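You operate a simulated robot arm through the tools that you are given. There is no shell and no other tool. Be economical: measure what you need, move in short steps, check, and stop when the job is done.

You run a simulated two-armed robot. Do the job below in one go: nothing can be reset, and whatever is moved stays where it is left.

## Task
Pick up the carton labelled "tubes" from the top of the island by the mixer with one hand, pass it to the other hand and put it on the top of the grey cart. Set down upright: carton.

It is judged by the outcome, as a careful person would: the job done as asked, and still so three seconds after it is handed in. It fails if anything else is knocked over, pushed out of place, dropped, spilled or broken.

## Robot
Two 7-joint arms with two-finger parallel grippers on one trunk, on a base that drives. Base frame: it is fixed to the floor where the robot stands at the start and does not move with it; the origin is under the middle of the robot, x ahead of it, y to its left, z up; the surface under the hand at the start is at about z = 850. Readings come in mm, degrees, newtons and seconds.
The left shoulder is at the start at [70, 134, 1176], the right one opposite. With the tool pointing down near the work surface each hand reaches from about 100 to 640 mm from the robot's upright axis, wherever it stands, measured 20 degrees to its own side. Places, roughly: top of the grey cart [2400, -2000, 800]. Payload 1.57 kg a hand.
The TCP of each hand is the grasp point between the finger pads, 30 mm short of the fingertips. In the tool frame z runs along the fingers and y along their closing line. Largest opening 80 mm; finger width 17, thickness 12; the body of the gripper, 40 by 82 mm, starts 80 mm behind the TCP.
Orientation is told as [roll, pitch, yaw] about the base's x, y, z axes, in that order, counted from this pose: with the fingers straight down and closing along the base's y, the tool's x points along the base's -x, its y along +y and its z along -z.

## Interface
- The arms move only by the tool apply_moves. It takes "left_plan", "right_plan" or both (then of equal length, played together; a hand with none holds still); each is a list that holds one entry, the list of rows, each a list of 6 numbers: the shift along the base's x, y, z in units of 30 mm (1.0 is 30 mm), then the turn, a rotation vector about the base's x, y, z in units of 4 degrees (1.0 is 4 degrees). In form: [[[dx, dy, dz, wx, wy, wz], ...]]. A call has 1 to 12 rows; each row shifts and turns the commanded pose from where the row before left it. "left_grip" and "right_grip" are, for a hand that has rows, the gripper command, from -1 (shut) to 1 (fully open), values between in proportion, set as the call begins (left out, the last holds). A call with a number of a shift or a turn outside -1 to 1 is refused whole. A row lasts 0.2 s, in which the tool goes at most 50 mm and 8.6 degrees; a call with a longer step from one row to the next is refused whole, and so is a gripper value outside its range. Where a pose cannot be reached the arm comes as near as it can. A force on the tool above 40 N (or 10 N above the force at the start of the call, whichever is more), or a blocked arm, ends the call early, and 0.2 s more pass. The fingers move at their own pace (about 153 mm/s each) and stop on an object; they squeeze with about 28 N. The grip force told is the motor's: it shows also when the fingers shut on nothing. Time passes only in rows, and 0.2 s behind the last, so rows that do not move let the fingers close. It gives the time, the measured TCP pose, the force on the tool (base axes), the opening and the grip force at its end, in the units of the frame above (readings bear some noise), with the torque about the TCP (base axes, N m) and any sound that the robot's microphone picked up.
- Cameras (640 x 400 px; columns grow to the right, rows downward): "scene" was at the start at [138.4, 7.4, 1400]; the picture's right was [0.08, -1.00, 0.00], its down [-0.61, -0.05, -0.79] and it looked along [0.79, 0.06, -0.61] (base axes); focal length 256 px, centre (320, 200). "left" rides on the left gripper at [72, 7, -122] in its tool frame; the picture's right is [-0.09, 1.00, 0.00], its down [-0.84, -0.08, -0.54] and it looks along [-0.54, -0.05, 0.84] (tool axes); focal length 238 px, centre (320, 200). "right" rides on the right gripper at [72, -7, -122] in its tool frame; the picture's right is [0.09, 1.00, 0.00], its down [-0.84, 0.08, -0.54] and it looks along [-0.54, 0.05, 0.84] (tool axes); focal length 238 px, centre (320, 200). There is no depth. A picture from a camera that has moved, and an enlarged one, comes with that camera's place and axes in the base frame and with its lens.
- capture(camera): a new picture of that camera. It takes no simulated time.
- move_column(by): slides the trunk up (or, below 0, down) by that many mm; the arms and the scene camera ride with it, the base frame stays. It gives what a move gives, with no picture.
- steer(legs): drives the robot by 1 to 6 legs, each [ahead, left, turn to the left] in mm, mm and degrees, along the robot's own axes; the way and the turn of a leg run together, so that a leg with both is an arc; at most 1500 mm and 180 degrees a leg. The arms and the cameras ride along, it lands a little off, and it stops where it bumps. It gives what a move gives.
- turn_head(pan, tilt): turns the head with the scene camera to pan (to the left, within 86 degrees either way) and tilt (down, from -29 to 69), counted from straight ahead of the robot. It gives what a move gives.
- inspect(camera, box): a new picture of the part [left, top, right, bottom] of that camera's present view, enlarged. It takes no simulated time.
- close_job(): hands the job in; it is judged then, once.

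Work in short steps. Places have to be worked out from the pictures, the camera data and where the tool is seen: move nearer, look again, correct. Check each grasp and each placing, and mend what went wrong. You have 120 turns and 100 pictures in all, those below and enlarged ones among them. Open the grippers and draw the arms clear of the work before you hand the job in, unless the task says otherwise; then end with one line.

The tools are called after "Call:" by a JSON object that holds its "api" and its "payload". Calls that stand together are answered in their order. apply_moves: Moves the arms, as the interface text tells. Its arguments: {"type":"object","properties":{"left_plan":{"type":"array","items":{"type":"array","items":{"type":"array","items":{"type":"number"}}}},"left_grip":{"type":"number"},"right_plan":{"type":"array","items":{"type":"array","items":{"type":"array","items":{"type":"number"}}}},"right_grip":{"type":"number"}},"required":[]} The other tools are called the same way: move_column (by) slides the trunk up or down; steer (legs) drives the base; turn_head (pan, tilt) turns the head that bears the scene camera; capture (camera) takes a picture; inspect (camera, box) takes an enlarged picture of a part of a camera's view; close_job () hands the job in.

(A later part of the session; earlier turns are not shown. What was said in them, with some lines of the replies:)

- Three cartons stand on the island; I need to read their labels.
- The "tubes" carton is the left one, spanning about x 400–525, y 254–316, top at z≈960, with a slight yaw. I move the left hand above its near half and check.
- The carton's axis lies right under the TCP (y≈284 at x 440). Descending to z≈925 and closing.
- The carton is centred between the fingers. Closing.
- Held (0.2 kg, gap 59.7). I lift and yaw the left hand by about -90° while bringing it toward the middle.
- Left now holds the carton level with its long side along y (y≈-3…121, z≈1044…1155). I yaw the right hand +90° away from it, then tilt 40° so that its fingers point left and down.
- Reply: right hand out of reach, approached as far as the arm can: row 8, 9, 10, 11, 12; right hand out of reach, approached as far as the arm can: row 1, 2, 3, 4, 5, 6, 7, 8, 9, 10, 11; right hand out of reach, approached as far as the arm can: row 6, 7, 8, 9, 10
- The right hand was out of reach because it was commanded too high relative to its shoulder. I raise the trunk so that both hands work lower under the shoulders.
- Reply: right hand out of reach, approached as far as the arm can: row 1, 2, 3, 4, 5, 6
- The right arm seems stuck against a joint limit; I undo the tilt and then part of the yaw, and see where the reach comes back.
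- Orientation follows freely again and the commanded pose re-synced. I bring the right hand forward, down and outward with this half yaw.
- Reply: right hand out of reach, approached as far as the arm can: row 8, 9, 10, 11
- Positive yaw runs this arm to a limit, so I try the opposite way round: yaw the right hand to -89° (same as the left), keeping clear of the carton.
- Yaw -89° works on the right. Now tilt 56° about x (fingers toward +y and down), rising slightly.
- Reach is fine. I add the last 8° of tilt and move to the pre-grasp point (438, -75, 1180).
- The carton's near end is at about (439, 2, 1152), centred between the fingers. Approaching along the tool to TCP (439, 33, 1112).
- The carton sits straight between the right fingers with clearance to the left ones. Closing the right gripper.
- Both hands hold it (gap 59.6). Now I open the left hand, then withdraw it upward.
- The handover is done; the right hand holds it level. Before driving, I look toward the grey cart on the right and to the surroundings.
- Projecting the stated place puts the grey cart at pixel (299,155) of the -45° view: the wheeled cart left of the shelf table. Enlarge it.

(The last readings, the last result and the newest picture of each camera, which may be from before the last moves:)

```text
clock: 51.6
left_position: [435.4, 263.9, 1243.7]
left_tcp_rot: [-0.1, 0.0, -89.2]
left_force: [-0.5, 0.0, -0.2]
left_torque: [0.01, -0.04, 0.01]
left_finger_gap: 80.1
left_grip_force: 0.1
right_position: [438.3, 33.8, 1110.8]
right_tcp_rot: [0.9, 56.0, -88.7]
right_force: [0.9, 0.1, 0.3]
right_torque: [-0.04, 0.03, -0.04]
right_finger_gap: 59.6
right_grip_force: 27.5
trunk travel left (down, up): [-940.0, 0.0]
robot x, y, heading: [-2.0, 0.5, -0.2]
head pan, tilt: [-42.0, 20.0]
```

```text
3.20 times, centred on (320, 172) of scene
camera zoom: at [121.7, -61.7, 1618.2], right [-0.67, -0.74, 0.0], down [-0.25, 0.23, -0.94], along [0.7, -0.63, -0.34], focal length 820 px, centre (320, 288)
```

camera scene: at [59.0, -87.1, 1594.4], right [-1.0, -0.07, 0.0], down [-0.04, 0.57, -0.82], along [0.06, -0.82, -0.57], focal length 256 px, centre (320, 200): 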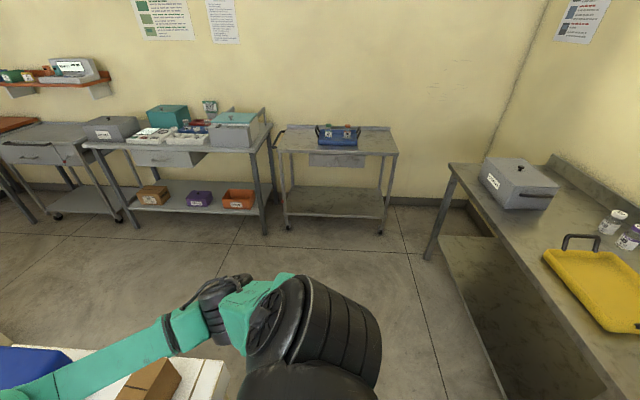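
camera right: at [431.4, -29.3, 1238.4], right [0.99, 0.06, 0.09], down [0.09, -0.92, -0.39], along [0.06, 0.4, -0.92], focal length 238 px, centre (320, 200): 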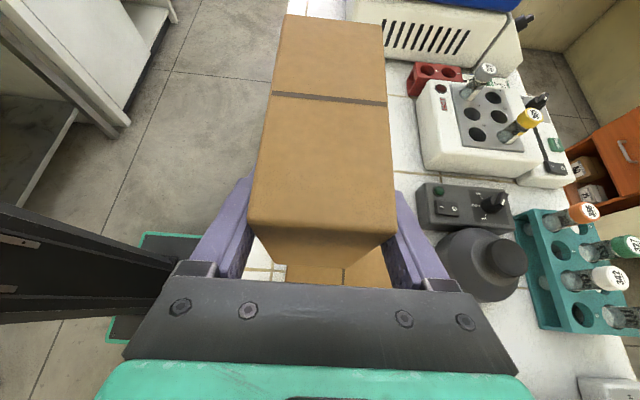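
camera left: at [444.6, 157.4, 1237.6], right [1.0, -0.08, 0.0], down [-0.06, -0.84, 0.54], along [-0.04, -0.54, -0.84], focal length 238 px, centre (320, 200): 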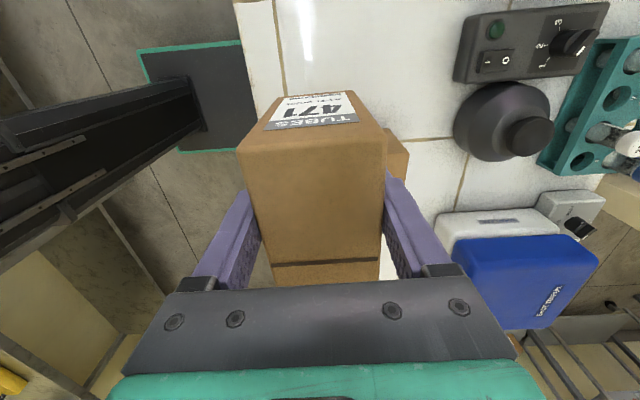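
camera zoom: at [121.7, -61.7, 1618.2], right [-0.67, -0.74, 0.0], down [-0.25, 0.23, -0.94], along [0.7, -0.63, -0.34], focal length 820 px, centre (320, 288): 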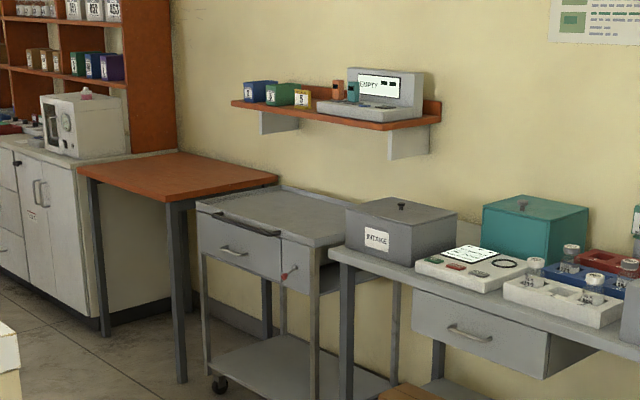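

The cart top is empty; its front faces +y at y≈-1860. There's a bench behind me, so I back off only slightly, then strafe right clear of the island (carton bottom ≈1037 passes above the other cartons at 960).

Call:
{"api": "steer", "payload": {"legs": [[-60, 0, 0], [0, -500, 0]]}}

Call:
{"api": "capture", "payload": {"camera": "scene"}}

Call:
{"api": "capture", "payload": {"camera": "right"}}

```text
clock: 55.1
left_position: [378.5, -232.5, 1243.4]
left_tcp_rot: [-0.1, -0.1, -89.0]
left_force: [-0.1, 0.5, -0.1]
left_torque: [-0.01, 0.05, 0.0]
left_finger_gap: 80.1
left_grip_force: 0.0
right_position: [379.8, -462.8, 1111.1]
right_tcp_rot: [1.0, 55.9, -88.7]
right_force: [-0.4, -0.5, -0.8]
right_torque: [-0.07, -0.01, 0.0]
right_finger_gap: 59.7
right_grip_force: 27.8
trunk travel left (down, up): [-940.0, 0.0]
robot x, y, heading: [-57.8, -499.1, 0.1]
head pan, tilt: [-42.0, 20.0]
```

```text
70 pictures are left
camera scene: at [64.4, -558.0, 1618.3], right [-0.67, -0.74, 0.0], down [-0.26, 0.23, -0.94], along [0.7, -0.63, -0.34], focal length 256 px, centre (320, 200)
```

scene: 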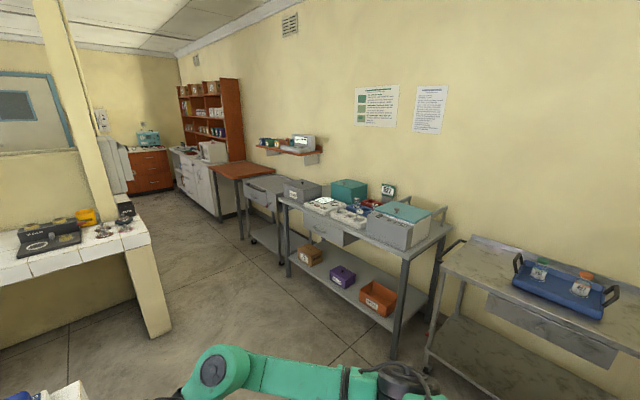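

```text
69 pictures are left
camera right: at [373.7, -525.7, 1238.5], right [0.99, 0.06, 0.09], down [0.09, -0.92, -0.39], along [0.06, 0.39, -0.92], focal length 238 px, centre (320, 200)
```

right: 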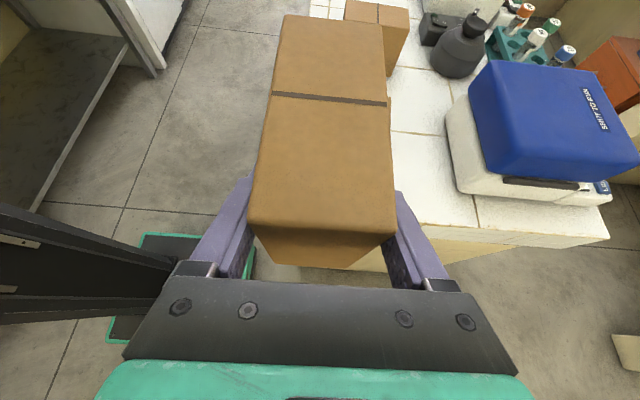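

Clear so far. Continue right to y≈-1050, then ahead to x≈1500.

Call:
{"api": "steer", "payload": {"legs": [[0, -550, 0], [1450, 0, 0]]}}

Call:
{"api": "capture", "payload": {"camera": "scene"}}

```text
clock: 65.2
left_position: [1852.4, -776.9, 1244.7]
left_tcp_rot: [0.0, 0.0, -89.1]
left_force: [0.6, 0.1, 0.4]
left_torque: [0.0, -0.03, -0.02]
left_finger_gap: 79.9
left_grip_force: 0.1
right_position: [1855.1, -1008.9, 1110.5]
right_tcp_rot: [1.1, 56.0, -88.5]
right_force: [0.4, 0.5, -3.0]
right_torque: [-0.07, 0.01, -0.01]
right_finger_gap: 59.9
right_grip_force: 27.8
trunk travel left (down, up): [-940.0, 0.0]
robot x, y, heading: [1419.6, -1046.8, 0.2]
head pan, tilt: [-42.0, 20.0]
```

```text
68 pictures are left
camera scene: at [1538.7, -1103.8, 1618.3], right [-0.67, -0.74, 0.0], down [-0.25, 0.23, -0.94], along [0.7, -0.63, -0.34], focal length 256 px, centre (320, 200)
```

scene: 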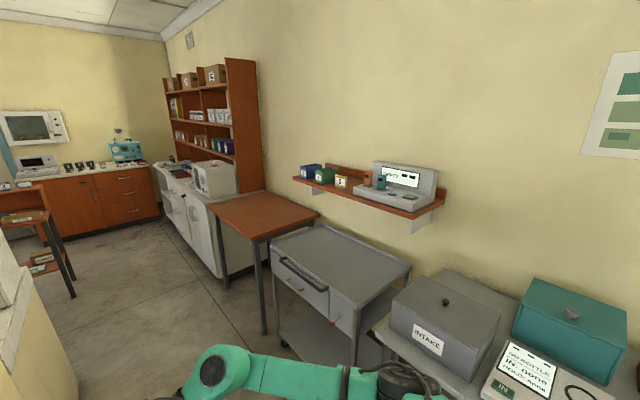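

The cart top spans about x 2105–2830, y -1840…-2275 and is empty. I turn to face it (-90°) and move along to x≈2400.

Call:
{"api": "steer", "payload": {"legs": [[0, 0, -90], [0, 980, 0]]}}

Call:
{"api": "turn_head", "payload": {"pan": 0, "tilt": 35}}

Call:
{"api": "capture", "payload": {"camera": "scene"}}

Call:
{"api": "turn_head", "payload": {"pan": -40, "tilt": 45}}

Call:
{"api": "capture", "payload": {"camera": "scene"}}

```text
clock: 74.1
left_position: [2686.0, -1429.6, 1244.1]
left_tcp_rot: [-0.1, 0.2, -176.8]
left_force: [0.1, 1.1, 0.7]
left_torque: [-0.02, -0.02, 0.0]
left_finger_gap: 79.8
left_grip_force: 0.0
right_position: [2455.1, -1438.3, 1110.2]
right_tcp_rot: [1.0, 56.2, -176.4]
right_force: [-0.3, 0.2, -2.5]
right_torque: [-0.05, 0.04, -0.01]
right_finger_gap: 59.6
right_grip_force: 27.7
trunk travel left (down, up): [-940.0, 0.0]
robot x, y, heading: [2405.6, -1006.3, -87.6]
head pan, tilt: [-42.0, 20.0]
```

```text
clock: 75.2
left_position: [2686.2, -1429.2, 1244.6]
left_tcp_rot: [-0.1, -0.1, -176.8]
left_force: [0.0, -0.4, -0.5]
left_torque: [0.0, -0.01, 0.01]
left_finger_gap: 80.0
left_grip_force: 0.0
right_position: [2455.4, -1439.6, 1109.8]
right_tcp_rot: [0.9, 56.0, -176.4]
right_force: [0.9, 0.2, -2.2]
right_torque: [0.0, 0.08, 0.03]
right_finger_gap: 59.5
right_grip_force: 27.8
trunk travel left (down, up): [-940.0, 0.0]
robot x, y, heading: [2405.1, -1000.6, -87.8]
head pan, tilt: [0.0, 35.0]
```

```text
67 pictures are left
camera scene: at [2412.7, -1141.4, 1594.4], right [-1.0, -0.04, 0.0], down [-0.02, 0.57, -0.82], along [0.03, -0.82, -0.57], focal length 256 px, centre (320, 200)
```

scene: 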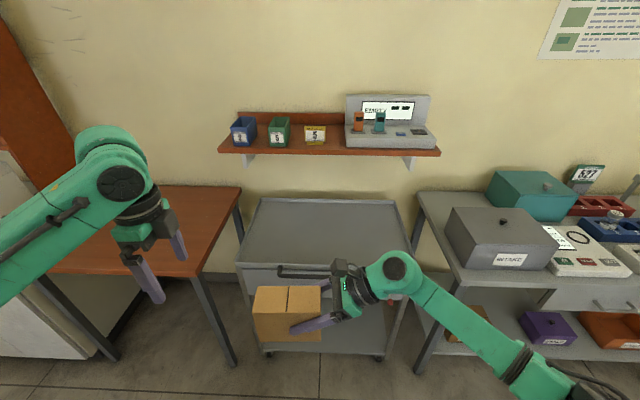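

```text
clock: 76.2
left_position: [2687.2, -1428.5, 1243.8]
left_tcp_rot: [-0.2, 0.1, -176.8]
left_force: [-0.1, 0.1, 0.2]
left_torque: [0.04, -0.03, 0.03]
left_finger_gap: 80.0
left_grip_force: 0.0
right_position: [2455.0, -1439.5, 1110.1]
right_tcp_rot: [1.0, 56.1, -176.4]
right_force: [0.6, -0.1, -2.0]
right_torque: [-0.01, 0.07, -0.03]
right_finger_gap: 59.7
right_grip_force: 28.1
trunk travel left (down, up): [-940.0, 0.0]
robot x, y, heading: [2401.4, -1003.7, -87.6]
head pan, tilt: [-40.0, 45.0]
```

```text
66 pictures are left
camera scene: at [2360.0, -1117.8, 1579.5], right [-0.79, 0.61, 0.0], down [0.43, 0.56, -0.71], along [-0.43, -0.56, -0.71], focal length 256 px, centre (320, 200)
```

scene: 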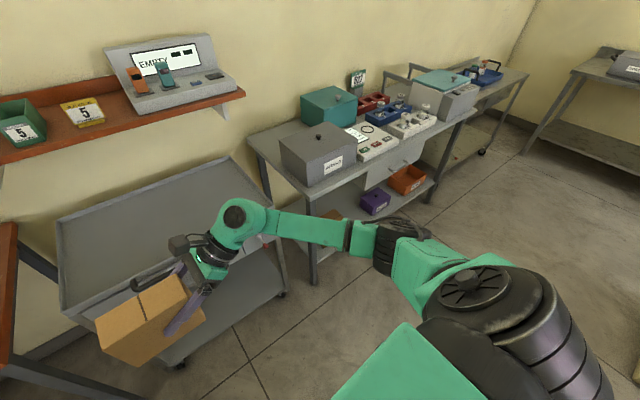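

The right elbow sticks out right and would come low over the neighbouring table. I yaw the right hand by about -45° so that it points forward-left, bringing the elbow back.

Call:
{"api": "apply_moves", "payload": {"right_plan": [[[0, 0, 0, 0, 0, -1], [0, 0, 0, 0, 0, -1], [0, 0, 0, 0, 0, -1], [0, 0, 0, 0, 0, -1], [0, 0, 0, 0, 0, -1], [0, 0, 0, 0, 0, -1], [0, 0, 0, 0, 0, -1], [0, 0, 0, 0, 0, -1], [0, 0, 0, 0, 0, -1], [0, 0, 0, 0, 0, -1], [0, 0, 0, 0, 0, -1], [0, 0, 0, 0, 0, 0]]]}}

Call:
{"api": "capture", "payload": {"camera": "scene"}}

```text
clock: 78.8
left_position: [2687.1, -1429.1, 1244.3]
left_tcp_rot: [-0.2, 0.0, -176.9]
left_force: [0.1, 1.4, 0.0]
left_torque: [0.03, 0.01, 0.01]
left_finger_gap: 80.0
left_grip_force: 0.2
right_position: [2456.1, -1438.8, 1110.6]
right_tcp_rot: [1.0, 56.0, 139.5]
right_force: [-0.1, 0.2, -2.0]
right_torque: [0.06, 0.04, 0.01]
right_finger_gap: 59.9
right_grip_force: 28.4
trunk travel left (down, up): [-940.0, 0.0]
robot x, y, heading: [2404.9, -1003.9, -87.7]
head pan, tilt: [-40.0, 45.0]
```

```text
65 pictures are left
camera scene: at [2359.6, -1117.9, 1579.5], right [-0.79, 0.61, 0.0], down [0.43, 0.56, -0.71], along [-0.43, -0.56, -0.71], focal length 256 px, centre (320, 200)
```

scene: 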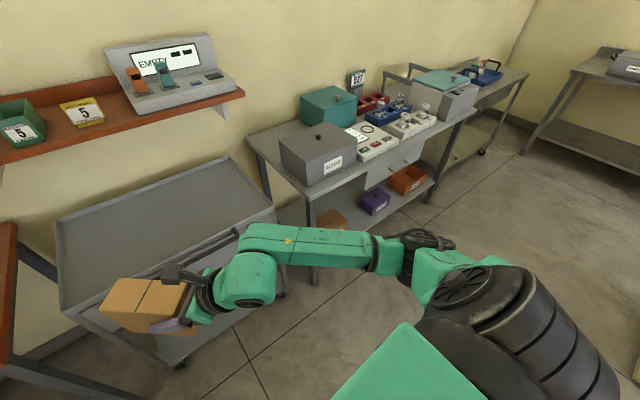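

That worked; I try another ~44° so that the hand points straight ahead.

Call:
{"api": "apply_moves", "payload": {"right_plan": [[[0, 0, 0, 0, 0, -1], [0, 0, 0, 0, 0, -1], [0, 0, 0, 0, 0, -1], [0, 0, 0, 0, 0, -1], [0, 0, 0, 0, 0, -1], [0, 0, 0, 0, 0, -1], [0, 0, 0, 0, 0, -1], [0, 0, 0, 0, 0, -1], [0, 0, 0, 0, 0, 0]]]}}

Call:
{"api": "capture", "payload": {"camera": "scene"}}

```text
clock: 80.8
left_position: [2686.3, -1429.6, 1243.4]
left_tcp_rot: [0.0, 0.1, -176.9]
left_force: [0.1, 0.1, 0.1]
left_torque: [-0.01, -0.01, 0.0]
left_finger_gap: 80.0
left_grip_force: 0.1
right_position: [2461.9, -1436.3, 1112.3]
right_tcp_rot: [0.8, 56.1, 113.9]
right_force: [-0.2, -0.5, -2.1]
right_torque: [0.09, 0.0, 0.04]
right_finger_gap: 59.9
right_grip_force: 28.2
right hand out of reach, approached as far as the arm can: row 4, 5, 6, 7
trunk travel left (down, up): [-940.0, 0.0]
robot x, y, heading: [2406.3, -1002.5, -87.7]
head pan, tilt: [-40.0, 45.0]
```

```text
64 pictures are left
camera scene: at [2359.3, -1117.4, 1579.5], right [-0.79, 0.61, 0.0], down [0.43, 0.56, -0.71], along [-0.43, -0.56, -0.71], focal length 256 px, centre (320, 200)
```

scene: 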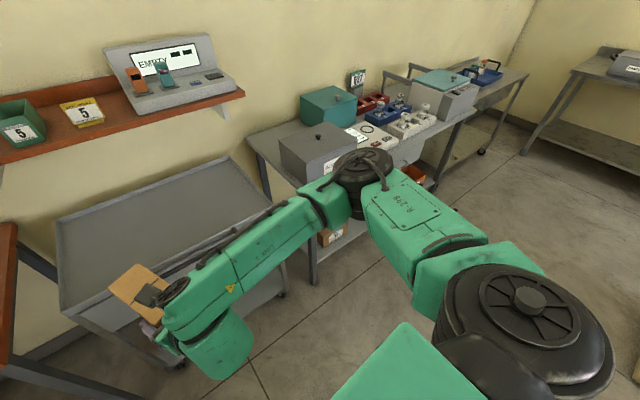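

The hand now points forward with the elbow high, which is what I want. I pull the left hand back a little and drive ahead 400 mm.

Call:
{"api": "apply_moves", "payload": {"left_plan": [[[0, 0.9, 0, 0, 0, 0], [0, 0.9, 0, 0, 0, 0], [0, 0.9, 0, 0, 0, 0], [0, 0.9, 0, 0, 0, 0], [0, 0, 0, 0, 0, 0]]]}}

Call:
{"api": "steer", "payload": {"legs": [[400, 0, 0]]}}

Call:
{"api": "turn_head", "payload": {"pan": 0, "tilt": 50}}

Call:
{"api": "capture", "payload": {"camera": "scene"}}

Call:
{"api": "capture", "payload": {"camera": "right"}}

```text
clock: 82.0
left_position: [2686.3, -1320.9, 1242.9]
left_tcp_rot: [0.0, 0.0, -176.8]
left_force: [-0.7, 0.3, 0.4]
left_torque: [-0.02, -0.04, -0.01]
left_finger_gap: 79.8
left_grip_force: 0.1
right_position: [2462.7, -1437.0, 1112.1]
right_tcp_rot: [0.7, 56.1, 113.8]
right_force: [0.1, 0.3, -2.5]
right_torque: [0.03, 0.05, -0.01]
right_finger_gap: 60.0
right_grip_force: 28.0
trunk travel left (down, up): [-940.0, 0.0]
robot x, y, heading: [2402.6, -1002.2, -87.7]
head pan, tilt: [-40.0, 45.0]
```

```text
clock: 84.5
left_position: [2698.0, -1718.0, 1244.9]
left_tcp_rot: [0.1, 0.0, -177.2]
left_force: [-0.4, -0.4, 0.0]
left_torque: [-0.03, -0.01, 0.02]
left_finger_gap: 80.2
left_grip_force: 0.1
right_position: [2474.6, -1835.5, 1113.5]
right_tcp_rot: [0.9, 56.2, 113.6]
right_force: [-0.7, 0.4, -2.0]
right_torque: [0.04, 0.02, -0.03]
right_finger_gap: 59.5
right_grip_force: 28.2
trunk travel left (down, up): [-940.0, 0.0]
robot x, y, heading: [2416.9, -1405.2, -88.2]
head pan, tilt: [-40.0, 45.0]
```

```text
clock: 85.6
left_position: [2699.0, -1720.5, 1245.0]
left_tcp_rot: [0.0, -0.1, -177.2]
left_force: [-0.5, -0.7, -0.9]
left_torque: [-0.01, 0.01, -0.02]
left_finger_gap: 79.9
left_grip_force: 0.0
right_position: [2474.9, -1836.5, 1113.1]
right_tcp_rot: [0.7, 56.2, 113.4]
right_force: [-0.4, -0.5, -1.0]
right_torque: [0.01, 0.01, 0.02]
right_finger_gap: 59.9
right_grip_force: 27.8
trunk travel left (down, up): [-940.0, 0.0]
robot x, y, heading: [2421.2, -1405.2, -88.3]
head pan, tilt: [0.0, 50.0]
```

```text
63 pictures are left
camera scene: at [2426.3, -1530.0, 1572.6], right [-1.0, -0.03, 0.0], down [-0.03, 0.77, -0.64], along [0.02, -0.64, -0.77], focal length 256 px, centre (320, 200)
```

scene: 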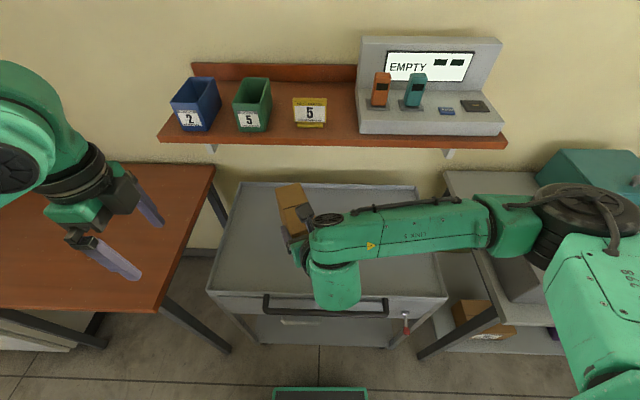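

```text
62 pictures are left
camera right: at [2458.4, -1778.5, 1240.9], right [-0.9, -0.43, 0.08], down [-0.43, 0.81, -0.39], along [0.1, -0.39, -0.92], focal length 238 px, centre (320, 200)
```

right: 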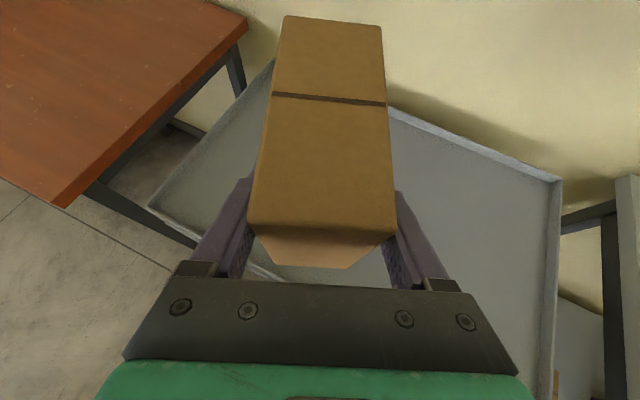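

The cart top spans x≈2065–2765, y≈-1800…-2240 with a low rim. I go 115 mm further ahead and 90 mm left (keeps the elbow off the box on the neighbouring table), then lower the trunk by 150.

Call:
{"api": "steer", "payload": {"legs": [[0, 90, 0], [115, 0, 0]]}}

Call:
{"api": "move_column", "payload": {"by": -130}}

Call:
{"api": "turn_head", "payload": {"pan": -30, "tilt": 45}}

Call:
{"api": "capture", "payload": {"camera": "scene"}}

Call:
{"api": "capture", "payload": {"camera": "right"}}

Call:
{"api": "capture", "payload": {"camera": "left"}}

```text
clock: 87.5
left_position: [2792.9, -1829.5, 1245.1]
left_tcp_rot: [0.1, -0.1, -177.2]
left_force: [0.7, 0.3, 1.1]
left_torque: [-0.06, 0.02, 0.01]
left_finger_gap: 79.8
left_grip_force: 0.0
right_position: [2568.5, -1945.6, 1115.6]
right_tcp_rot: [0.8, 56.3, 113.6]
right_force: [0.1, -0.3, -1.5]
right_torque: [0.06, 0.01, 0.0]
right_finger_gap: 60.0
right_grip_force: 27.8
trunk travel left (down, up): [-940.0, 0.0]
robot x, y, heading: [2514.9, -1515.1, -88.1]
head pan, tilt: [0.0, 50.0]
```

```text
clock: 89.1
left_position: [2791.2, -1833.1, 1114.4]
left_tcp_rot: [0.0, 0.1, -177.1]
left_force: [0.1, 0.5, 0.1]
left_torque: [-0.03, -0.01, -0.04]
left_finger_gap: 80.0
left_grip_force: 0.0
right_position: [2566.5, -1949.0, 982.4]
right_tcp_rot: [0.6, 56.1, 113.4]
right_force: [0.0, -0.8, -1.8]
right_torque: [0.03, 0.01, -0.01]
right_finger_gap: 59.7
right_grip_force: 27.7
trunk travel left (down, up): [-810.0, 130.0]
robot x, y, heading: [2516.7, -1514.1, -88.0]
head pan, tilt: [0.0, 50.0]
```

```text
clock: 90.1
left_position: [2792.0, -1833.5, 1114.1]
left_tcp_rot: [-0.1, 0.0, -177.0]
left_force: [-0.3, 0.6, -0.2]
left_torque: [0.01, 0.0, -0.03]
left_finger_gap: 79.9
left_grip_force: 0.1
right_position: [2566.5, -1948.0, 982.0]
right_tcp_rot: [0.6, 56.0, 113.5]
right_force: [-0.7, -1.5, -2.4]
right_torque: [0.07, 0.0, -0.02]
right_finger_gap: 59.9
right_grip_force: 27.8
trunk travel left (down, up): [-810.0, 130.0]
robot x, y, heading: [2512.7, -1514.7, -88.2]
head pan, tilt: [-30.0, 45.0]
```

```text
61 pictures are left
camera scene: at [2478.2, -1637.0, 1449.5], right [-0.88, 0.47, 0.0], down [0.33, 0.62, -0.71], along [-0.33, -0.62, -0.71], focal length 256 px, centre (320, 200)
```

scene: 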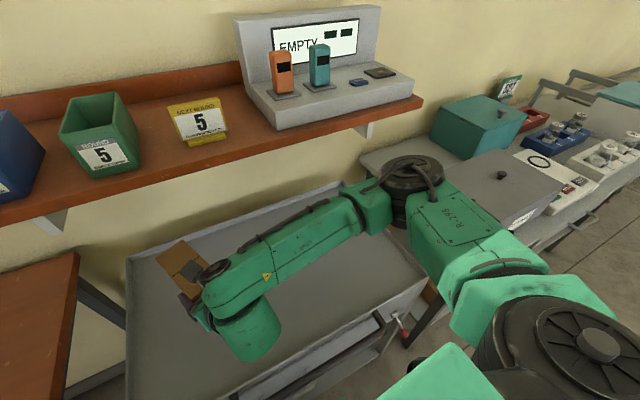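

```text
60 pictures are left
camera right: at [2551.3, -1890.5, 1110.8], right [-0.9, -0.44, 0.08], down [-0.43, 0.81, -0.39], along [0.1, -0.39, -0.92], focal length 238 px, centre (320, 200)
```

right: 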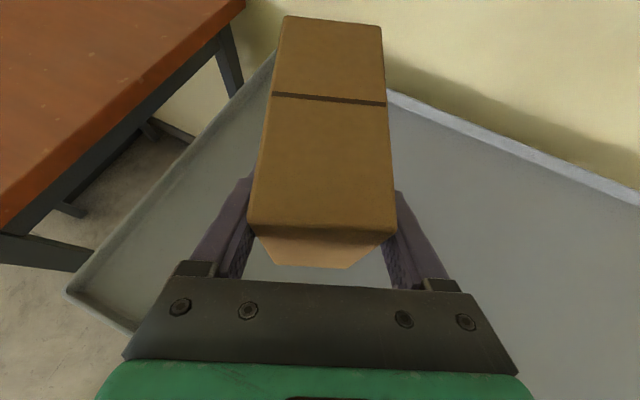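

```text
59 pictures are left
camera left: at [2866.0, -1835.9, 1234.5], right [-0.04, -1.0, 0.0], down [-0.84, 0.04, 0.54], along [-0.54, 0.02, -0.84], focal length 238 px, centre (320, 200)
```

left: 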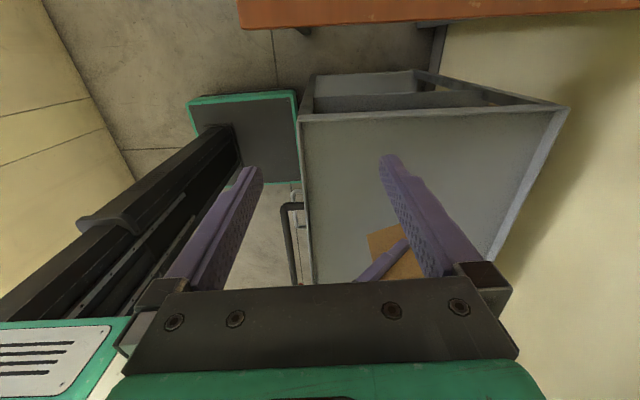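

All clear; carton bottom is at about z 914. Lowering 50 more, then small steps watching the force.

Call:
{"api": "move_column", "payload": {"by": -50}}

Call:
{"api": "capture", "payload": {"camera": "left"}}

Call:
{"api": "capture", "payload": {"camera": "right"}}

```text
clock: 91.0
left_position: [2790.7, -1833.0, 1064.2]
left_tcp_rot: [0.0, 0.0, -177.1]
left_force: [-0.2, 0.2, 0.4]
left_torque: [0.01, 0.0, 0.02]
left_finger_gap: 80.2
left_grip_force: 0.0
right_position: [2568.4, -1948.7, 932.6]
right_tcp_rot: [0.6, 56.0, 113.5]
right_force: [0.6, -0.7, -0.8]
right_torque: [0.06, 0.02, -0.02]
right_finger_gap: 60.0
right_grip_force: 28.1
trunk travel left (down, up): [-760.0, 180.0]
robot x, y, heading: [2509.7, -1518.0, -88.0]
head pan, tilt: [-30.0, 45.0]
```

```text
58 pictures are left
camera left: at [2865.8, -1835.5, 1184.7], right [-0.04, -1.0, 0.0], down [-0.84, 0.04, 0.54], along [-0.54, 0.02, -0.84], focal length 238 px, centre (320, 200)
```

left: 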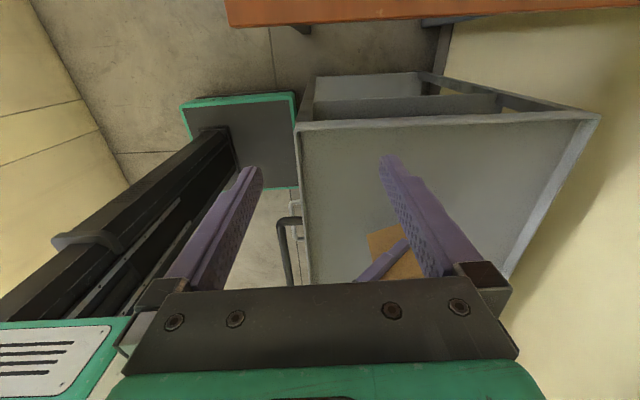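

```text
57 pictures are left
camera right: at [2551.1, -1890.2, 1060.9], right [-0.9, -0.44, 0.08], down [-0.43, 0.81, -0.39], along [0.1, -0.39, -0.92], focal length 238 px, centre (320, 200)
```

right: 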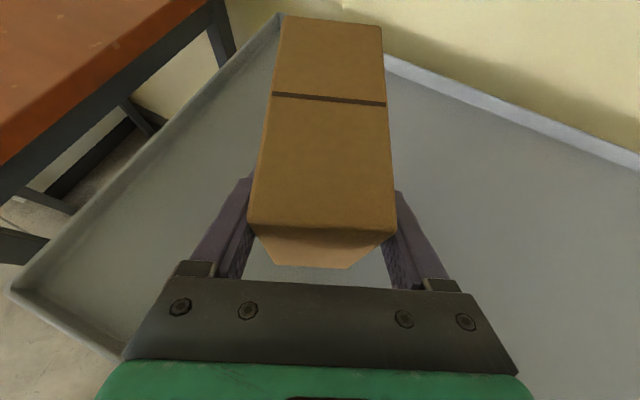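

The rim is at about z 830; carton bottom ≈865. Lower 30 more and read the force.

Call:
{"api": "move_column", "payload": {"by": -30}}

Call:
{"api": "move_column", "payload": {"by": -8}}

```text
clock: 91.7
left_position: [2792.5, -1832.3, 1034.8]
left_tcp_rot: [0.0, 0.1, -177.1]
left_force: [1.4, 0.6, 0.5]
left_torque: [0.03, 0.01, -0.01]
left_finger_gap: 79.9
left_grip_force: 0.0
right_position: [2567.8, -1948.0, 902.8]
right_tcp_rot: [0.6, 56.1, 113.5]
right_force: [-0.2, -0.6, -2.3]
right_torque: [0.05, 0.01, 0.0]
right_finger_gap: 59.9
right_grip_force: 28.1
trunk travel left (down, up): [-730.0, 210.0]
robot x, y, heading: [2513.1, -1513.9, -88.1]
head pan, tilt: [-30.0, 45.0]
```

```text
clock: 92.3
left_position: [2790.3, -1832.7, 1026.0]
left_tcp_rot: [-0.1, -0.1, -177.0]
left_force: [-0.2, 0.0, -0.3]
left_torque: [-0.01, 0.02, 0.0]
left_finger_gap: 80.0
left_grip_force: 0.0
right_position: [2566.9, -1948.3, 896.6]
right_tcp_rot: [0.6, 56.2, 113.4]
right_force: [-1.4, 0.6, -1.3]
right_torque: [0.09, -0.02, -0.04]
right_finger_gap: 59.7
right_grip_force: 27.7
trunk travel left (down, up): [-722.0, 218.0]
robot x, y, heading: [2511.1, -1513.6, -87.7]
head pan, tilt: [-30.0, 45.0]
```

No contact yet (bottom ≈828). Continuing in 7 mm steps.

Call:
{"api": "move_column", "payload": {"by": -7}}

Call:
{"api": "move_column", "payload": {"by": -7}}

Call:
{"api": "capture", "payload": {"camera": "right"}}

```text
clock: 92.9
left_position: [2791.2, -1832.3, 1019.6]
left_tcp_rot: [0.0, 0.0, -177.1]
left_force: [0.2, 0.4, -0.5]
left_torque: [0.02, 0.0, 0.0]
left_finger_gap: 79.9
left_grip_force: 0.0
right_position: [2567.0, -1949.6, 889.1]
right_tcp_rot: [0.6, 56.3, 113.4]
right_force: [0.0, -0.5, 4.9]
right_torque: [-0.05, -0.2, -0.04]
right_finger_gap: 59.8
right_grip_force: 27.4
trunk travel left (down, up): [-715.0, 225.0]
robot x, y, heading: [2513.9, -1513.5, -87.9]
head pan, tilt: [-30.0, 45.0]
```

```text
clock: 93.4
left_position: [2790.7, -1830.9, 1014.2]
left_tcp_rot: [0.1, 0.1, -177.1]
left_force: [0.2, -0.1, -0.3]
left_torque: [0.02, 0.05, -0.01]
left_finger_gap: 79.8
left_grip_force: 0.0
right_position: [2566.8, -1946.9, 883.4]
right_tcp_rot: [0.5, 56.5, 113.5]
right_force: [-1.9, -2.4, 23.3]
right_torque: [0.15, -0.28, 0.04]
right_finger_gap: 59.6
right_grip_force: 27.8
trunk travel left (down, up): [-708.0, 232.0]
robot x, y, heading: [2514.6, -1514.0, -87.9]
head pan, tilt: [-30.0, 45.0]
```

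```text
56 pictures are left
camera right: at [2550.4, -1888.5, 1011.4], right [-0.9, -0.44, 0.08], down [-0.43, 0.81, -0.4], along [0.11, -0.39, -0.91], focal length 238 px, centre (320, 200)
```

right: 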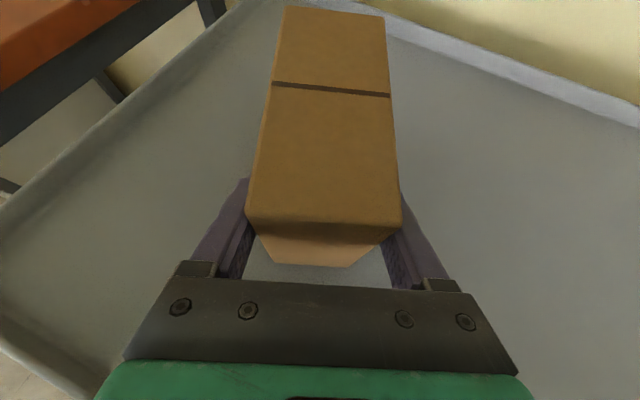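

Contact, pressing 23 N. I relieve it by 4 mm, then open.

Call:
{"api": "move_column", "payload": {"by": -0.1}}

Call:
{"api": "move_column", "payload": {"by": 4}}

```text
clock: 93.9
left_position: [2791.3, -1830.6, 1013.0]
left_tcp_rot: [0.0, 0.1, -177.0]
left_force: [0.7, 0.5, -0.3]
left_torque: [0.01, 0.0, 0.03]
left_finger_gap: 79.9
left_grip_force: 0.1
right_position: [2566.3, -1945.8, 882.5]
right_tcp_rot: [0.7, 56.2, 113.4]
right_force: [-0.9, -2.6, 23.2]
right_torque: [0.19, -0.23, -0.06]
right_finger_gap: 59.6
right_grip_force: 27.8
trunk travel left (down, up): [-708.0, 232.0]
robot x, y, heading: [2513.3, -1517.9, -87.9]
head pan, tilt: [-30.0, 45.0]
```

```text
clock: 94.5
left_position: [2791.4, -1832.3, 1015.9]
left_tcp_rot: [0.0, 0.0, -177.2]
left_force: [-0.8, -0.2, 0.3]
left_torque: [0.0, -0.01, 0.0]
left_finger_gap: 79.9
left_grip_force: 0.1
right_position: [2565.8, -1948.0, 882.8]
right_tcp_rot: [0.8, 55.6, 113.4]
right_force: [0.4, -1.0, 0.1]
right_torque: [-0.21, -0.21, 0.01]
right_finger_gap: 59.7
right_grip_force: 28.1
trunk travel left (down, up): [-712.0, 228.0]
robot x, y, heading: [2512.6, -1513.6, -87.9]
head pan, tilt: [-30.0, 45.0]
```

Force is near zero, so the carton rests on the cart. Opening the right hand, then a short retreat along the finger direction.

Call:
{"api": "apply_moves", "payload": {"right_plan": [[[0, 0, 0, 0, 0, 0], [0, 0, 0, 0, 0, 0], [0, 0, 0, 0, 0, 0]]], "right_grip": 1}}

Call:
{"api": "capture", "payload": {"camera": "right"}}

Call:
{"api": "apply_moves", "payload": {"right_plan": [[[-0.12, 0.31, 0.22, 0, 0, 0], [-0.12, 0.31, 0.22, 0, 0, 0], [0, 0, 0, 0, 0, 0]]]}}

Call:
{"api": "capture", "payload": {"camera": "right"}}

```text
clock: 95.2
left_position: [2790.2, -1833.4, 1016.0]
left_tcp_rot: [0.0, 0.0, -177.1]
left_force: [0.5, -0.9, -0.3]
left_torque: [-0.02, -0.03, 0.01]
left_finger_gap: 79.8
left_grip_force: 0.1
right_position: [2567.0, -1949.2, 885.4]
right_tcp_rot: [0.5, 56.1, 113.6]
right_force: [0.1, -0.4, 0.0]
right_torque: [-0.02, 0.0, 0.0]
right_finger_gap: 80.1
right_grip_force: 0.0
trunk travel left (down, up): [-712.0, 228.0]
robot x, y, heading: [2514.3, -1516.3, -87.6]
head pan, tilt: [-30.0, 45.0]
```

```text
55 pictures are left
camera right: at [2551.1, -1890.1, 1012.8], right [-0.9, -0.44, 0.08], down [-0.43, 0.81, -0.39], along [0.1, -0.39, -0.92], focal length 238 px, centre (320, 200)
```

right: 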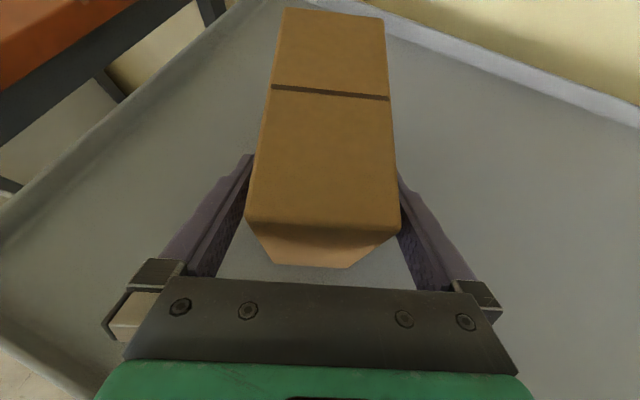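

```text
clock: 96.0
left_position: [2791.2, -1832.5, 1015.6]
left_tcp_rot: [0.0, 0.0, -177.1]
left_force: [-0.4, -0.6, -0.4]
left_torque: [0.02, -0.03, 0.02]
left_finger_gap: 80.1
left_grip_force: 0.0
right_position: [2559.4, -1930.4, 899.0]
right_tcp_rot: [0.6, 56.2, 113.6]
right_force: [0.1, -0.8, 0.6]
right_torque: [0.0, 0.02, -0.02]
right_finger_gap: 79.8
right_grip_force: 0.1
trunk travel left (down, up): [-712.0, 228.0]
robot x, y, heading: [2515.1, -1518.6, -88.0]
head pan, tilt: [-30.0, 45.0]
```

```text
54 pictures are left
camera right: at [2544.6, -1872.1, 1026.3], right [-0.9, -0.44, 0.08], down [-0.43, 0.81, -0.39], along [0.1, -0.39, -0.92], focal length 238 px, centre (320, 200)
```

right: 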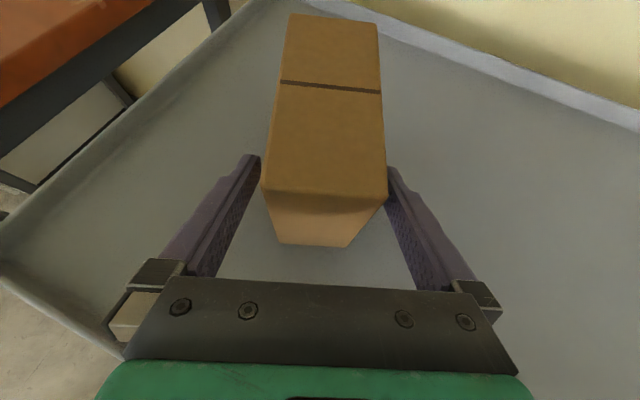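

The retreat tracks well and the carton stands. Continuing along the same line.

Call:
{"api": "apply_moves", "payload": {"right_plan": [[[-0.18, 0.5, 0.36, 0, 0, 0], [-0.18, 0.5, 0.36, 0, 0, 0], [-0.18, 0.5, 0.36, 0, 0, 0], [-0.18, 0.5, 0.36, 0, 0, 0], [-0.18, 0.5, 0.36, 0, 0, 0], [-0.18, 0.5, 0.36, 0, 0, 0], [0, 0, 0, 0, 0, 0]]]}}

Call:
{"api": "capture", "payload": {"camera": "right"}}

```text
clock: 97.7
left_position: [2790.8, -1833.3, 1015.9]
left_tcp_rot: [-0.1, 0.1, -177.2]
left_force: [0.9, -0.6, 0.5]
left_torque: [0.01, 0.0, -0.03]
left_finger_gap: 79.9
left_grip_force: 0.1
right_position: [2531.9, -1856.0, 950.7]
right_tcp_rot: [0.6, 56.0, 113.4]
right_force: [0.6, 0.2, -1.2]
right_torque: [0.02, 0.02, -0.03]
right_finger_gap: 79.8
right_grip_force: 0.1
right hand out of reach, approached as far as the arm can: row 6
trunk travel left (down, up): [-712.0, 228.0]
robot x, y, heading: [2511.2, -1513.7, -87.9]
head pan, tilt: [-30.0, 45.0]
```

```text
53 pictures are left
camera right: at [2515.8, -1798.5, 1078.8], right [-0.9, -0.44, 0.08], down [-0.43, 0.81, -0.39], along [0.1, -0.39, -0.92], focal length 238 px, centre (320, 200)
```

right: 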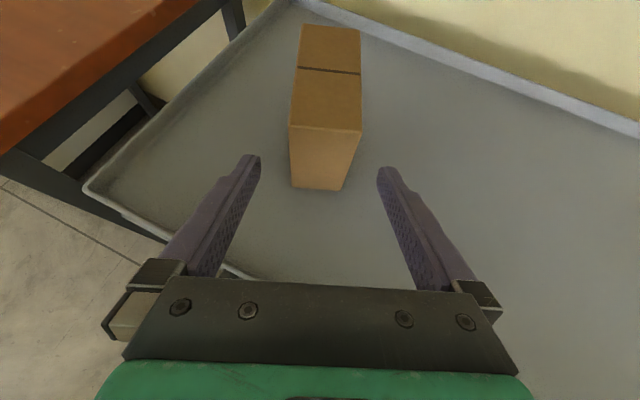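

The hand is clear and the carton stands upright. I raise the trunk, back off and take a final look.

Call:
{"api": "move_column", "payload": {"by": 150}}

Call:
{"api": "steer", "payload": {"legs": [[-350, 0, 0]]}}

Call:
{"api": "turn_head", "payload": {"pan": 0, "tilt": 40}}

Call:
{"api": "capture", "payload": {"camera": "scene"}}

```text
clock: 99.4
left_position: [2792.8, -1832.3, 1165.6]
left_tcp_rot: [-0.1, -0.1, -177.1]
left_force: [0.6, 0.1, -0.9]
left_torque: [-0.03, -0.02, -0.02]
left_finger_gap: 80.0
left_grip_force: 0.0
right_position: [2533.1, -1856.4, 1102.2]
right_tcp_rot: [0.6, 56.1, 113.4]
right_force: [-0.2, 0.4, -0.4]
right_torque: [0.0, -0.02, 0.01]
right_finger_gap: 79.9
right_grip_force: 0.2
trunk travel left (down, up): [-862.0, 78.0]
robot x, y, heading: [2514.0, -1514.7, -88.1]
head pan, tilt: [-30.0, 45.0]
```

```text
clock: 101.6
left_position: [2780.5, -1489.8, 1166.0]
left_tcp_rot: [-0.1, 0.0, -176.7]
left_force: [0.4, 0.3, 0.2]
left_torque: [0.03, -0.01, 0.0]
left_finger_gap: 79.9
left_grip_force: 0.0
right_position: [2522.4, -1513.6, 1101.0]
right_tcp_rot: [0.6, 55.9, 113.9]
right_force: [-0.2, -0.9, 0.1]
right_torque: [0.01, 0.01, 0.01]
right_finger_gap: 80.0
right_grip_force: 0.1
trunk travel left (down, up): [-862.0, 78.0]
robot x, y, heading: [2500.3, -1174.9, -87.7]
head pan, tilt: [-30.0, 45.0]
```

```text
clock: 102.6
left_position: [2779.7, -1487.2, 1166.3]
left_tcp_rot: [-0.1, -0.1, -176.8]
left_force: [-0.3, -0.2, -0.2]
left_torque: [-0.03, 0.03, 0.01]
left_finger_gap: 80.3
left_grip_force: 0.1
right_position: [2522.2, -1512.4, 1101.8]
right_tcp_rot: [0.5, 56.0, 113.8]
right_force: [0.9, 1.0, -0.1]
right_torque: [0.05, 0.02, 0.03]
right_finger_gap: 79.9
right_grip_force: 0.0
trunk travel left (down, up): [-862.0, 78.0]
robot x, y, heading: [2498.9, -1170.2, -87.6]
head pan, tilt: [0.0, 40.0]
```

```text
52 pictures are left
camera scene: at [2506.9, -1305.7, 1508.8], right [-1.0, -0.04, 0.0], down [-0.03, 0.64, -0.77], along [0.03, -0.77, -0.64], focal length 256 px, centre (320, 200)
```

scene: 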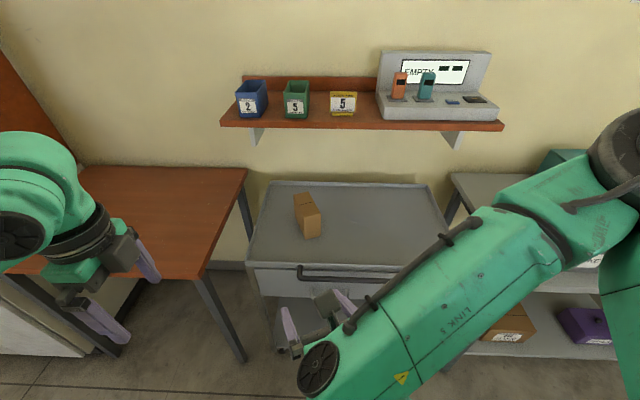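

The carton stands upright on the cart top, nothing else is disturbed, and both grippers are open and clear. Handing in.

Call:
{"api": "close_job", "payload": {}}

```text
The job is handed in.
```

The "tubes" carton was picked up with the left hand, passed to the right hand in mid-air, and now stands upright on the grey cart, with nothing else seen disturbed and both grippers open and clear.
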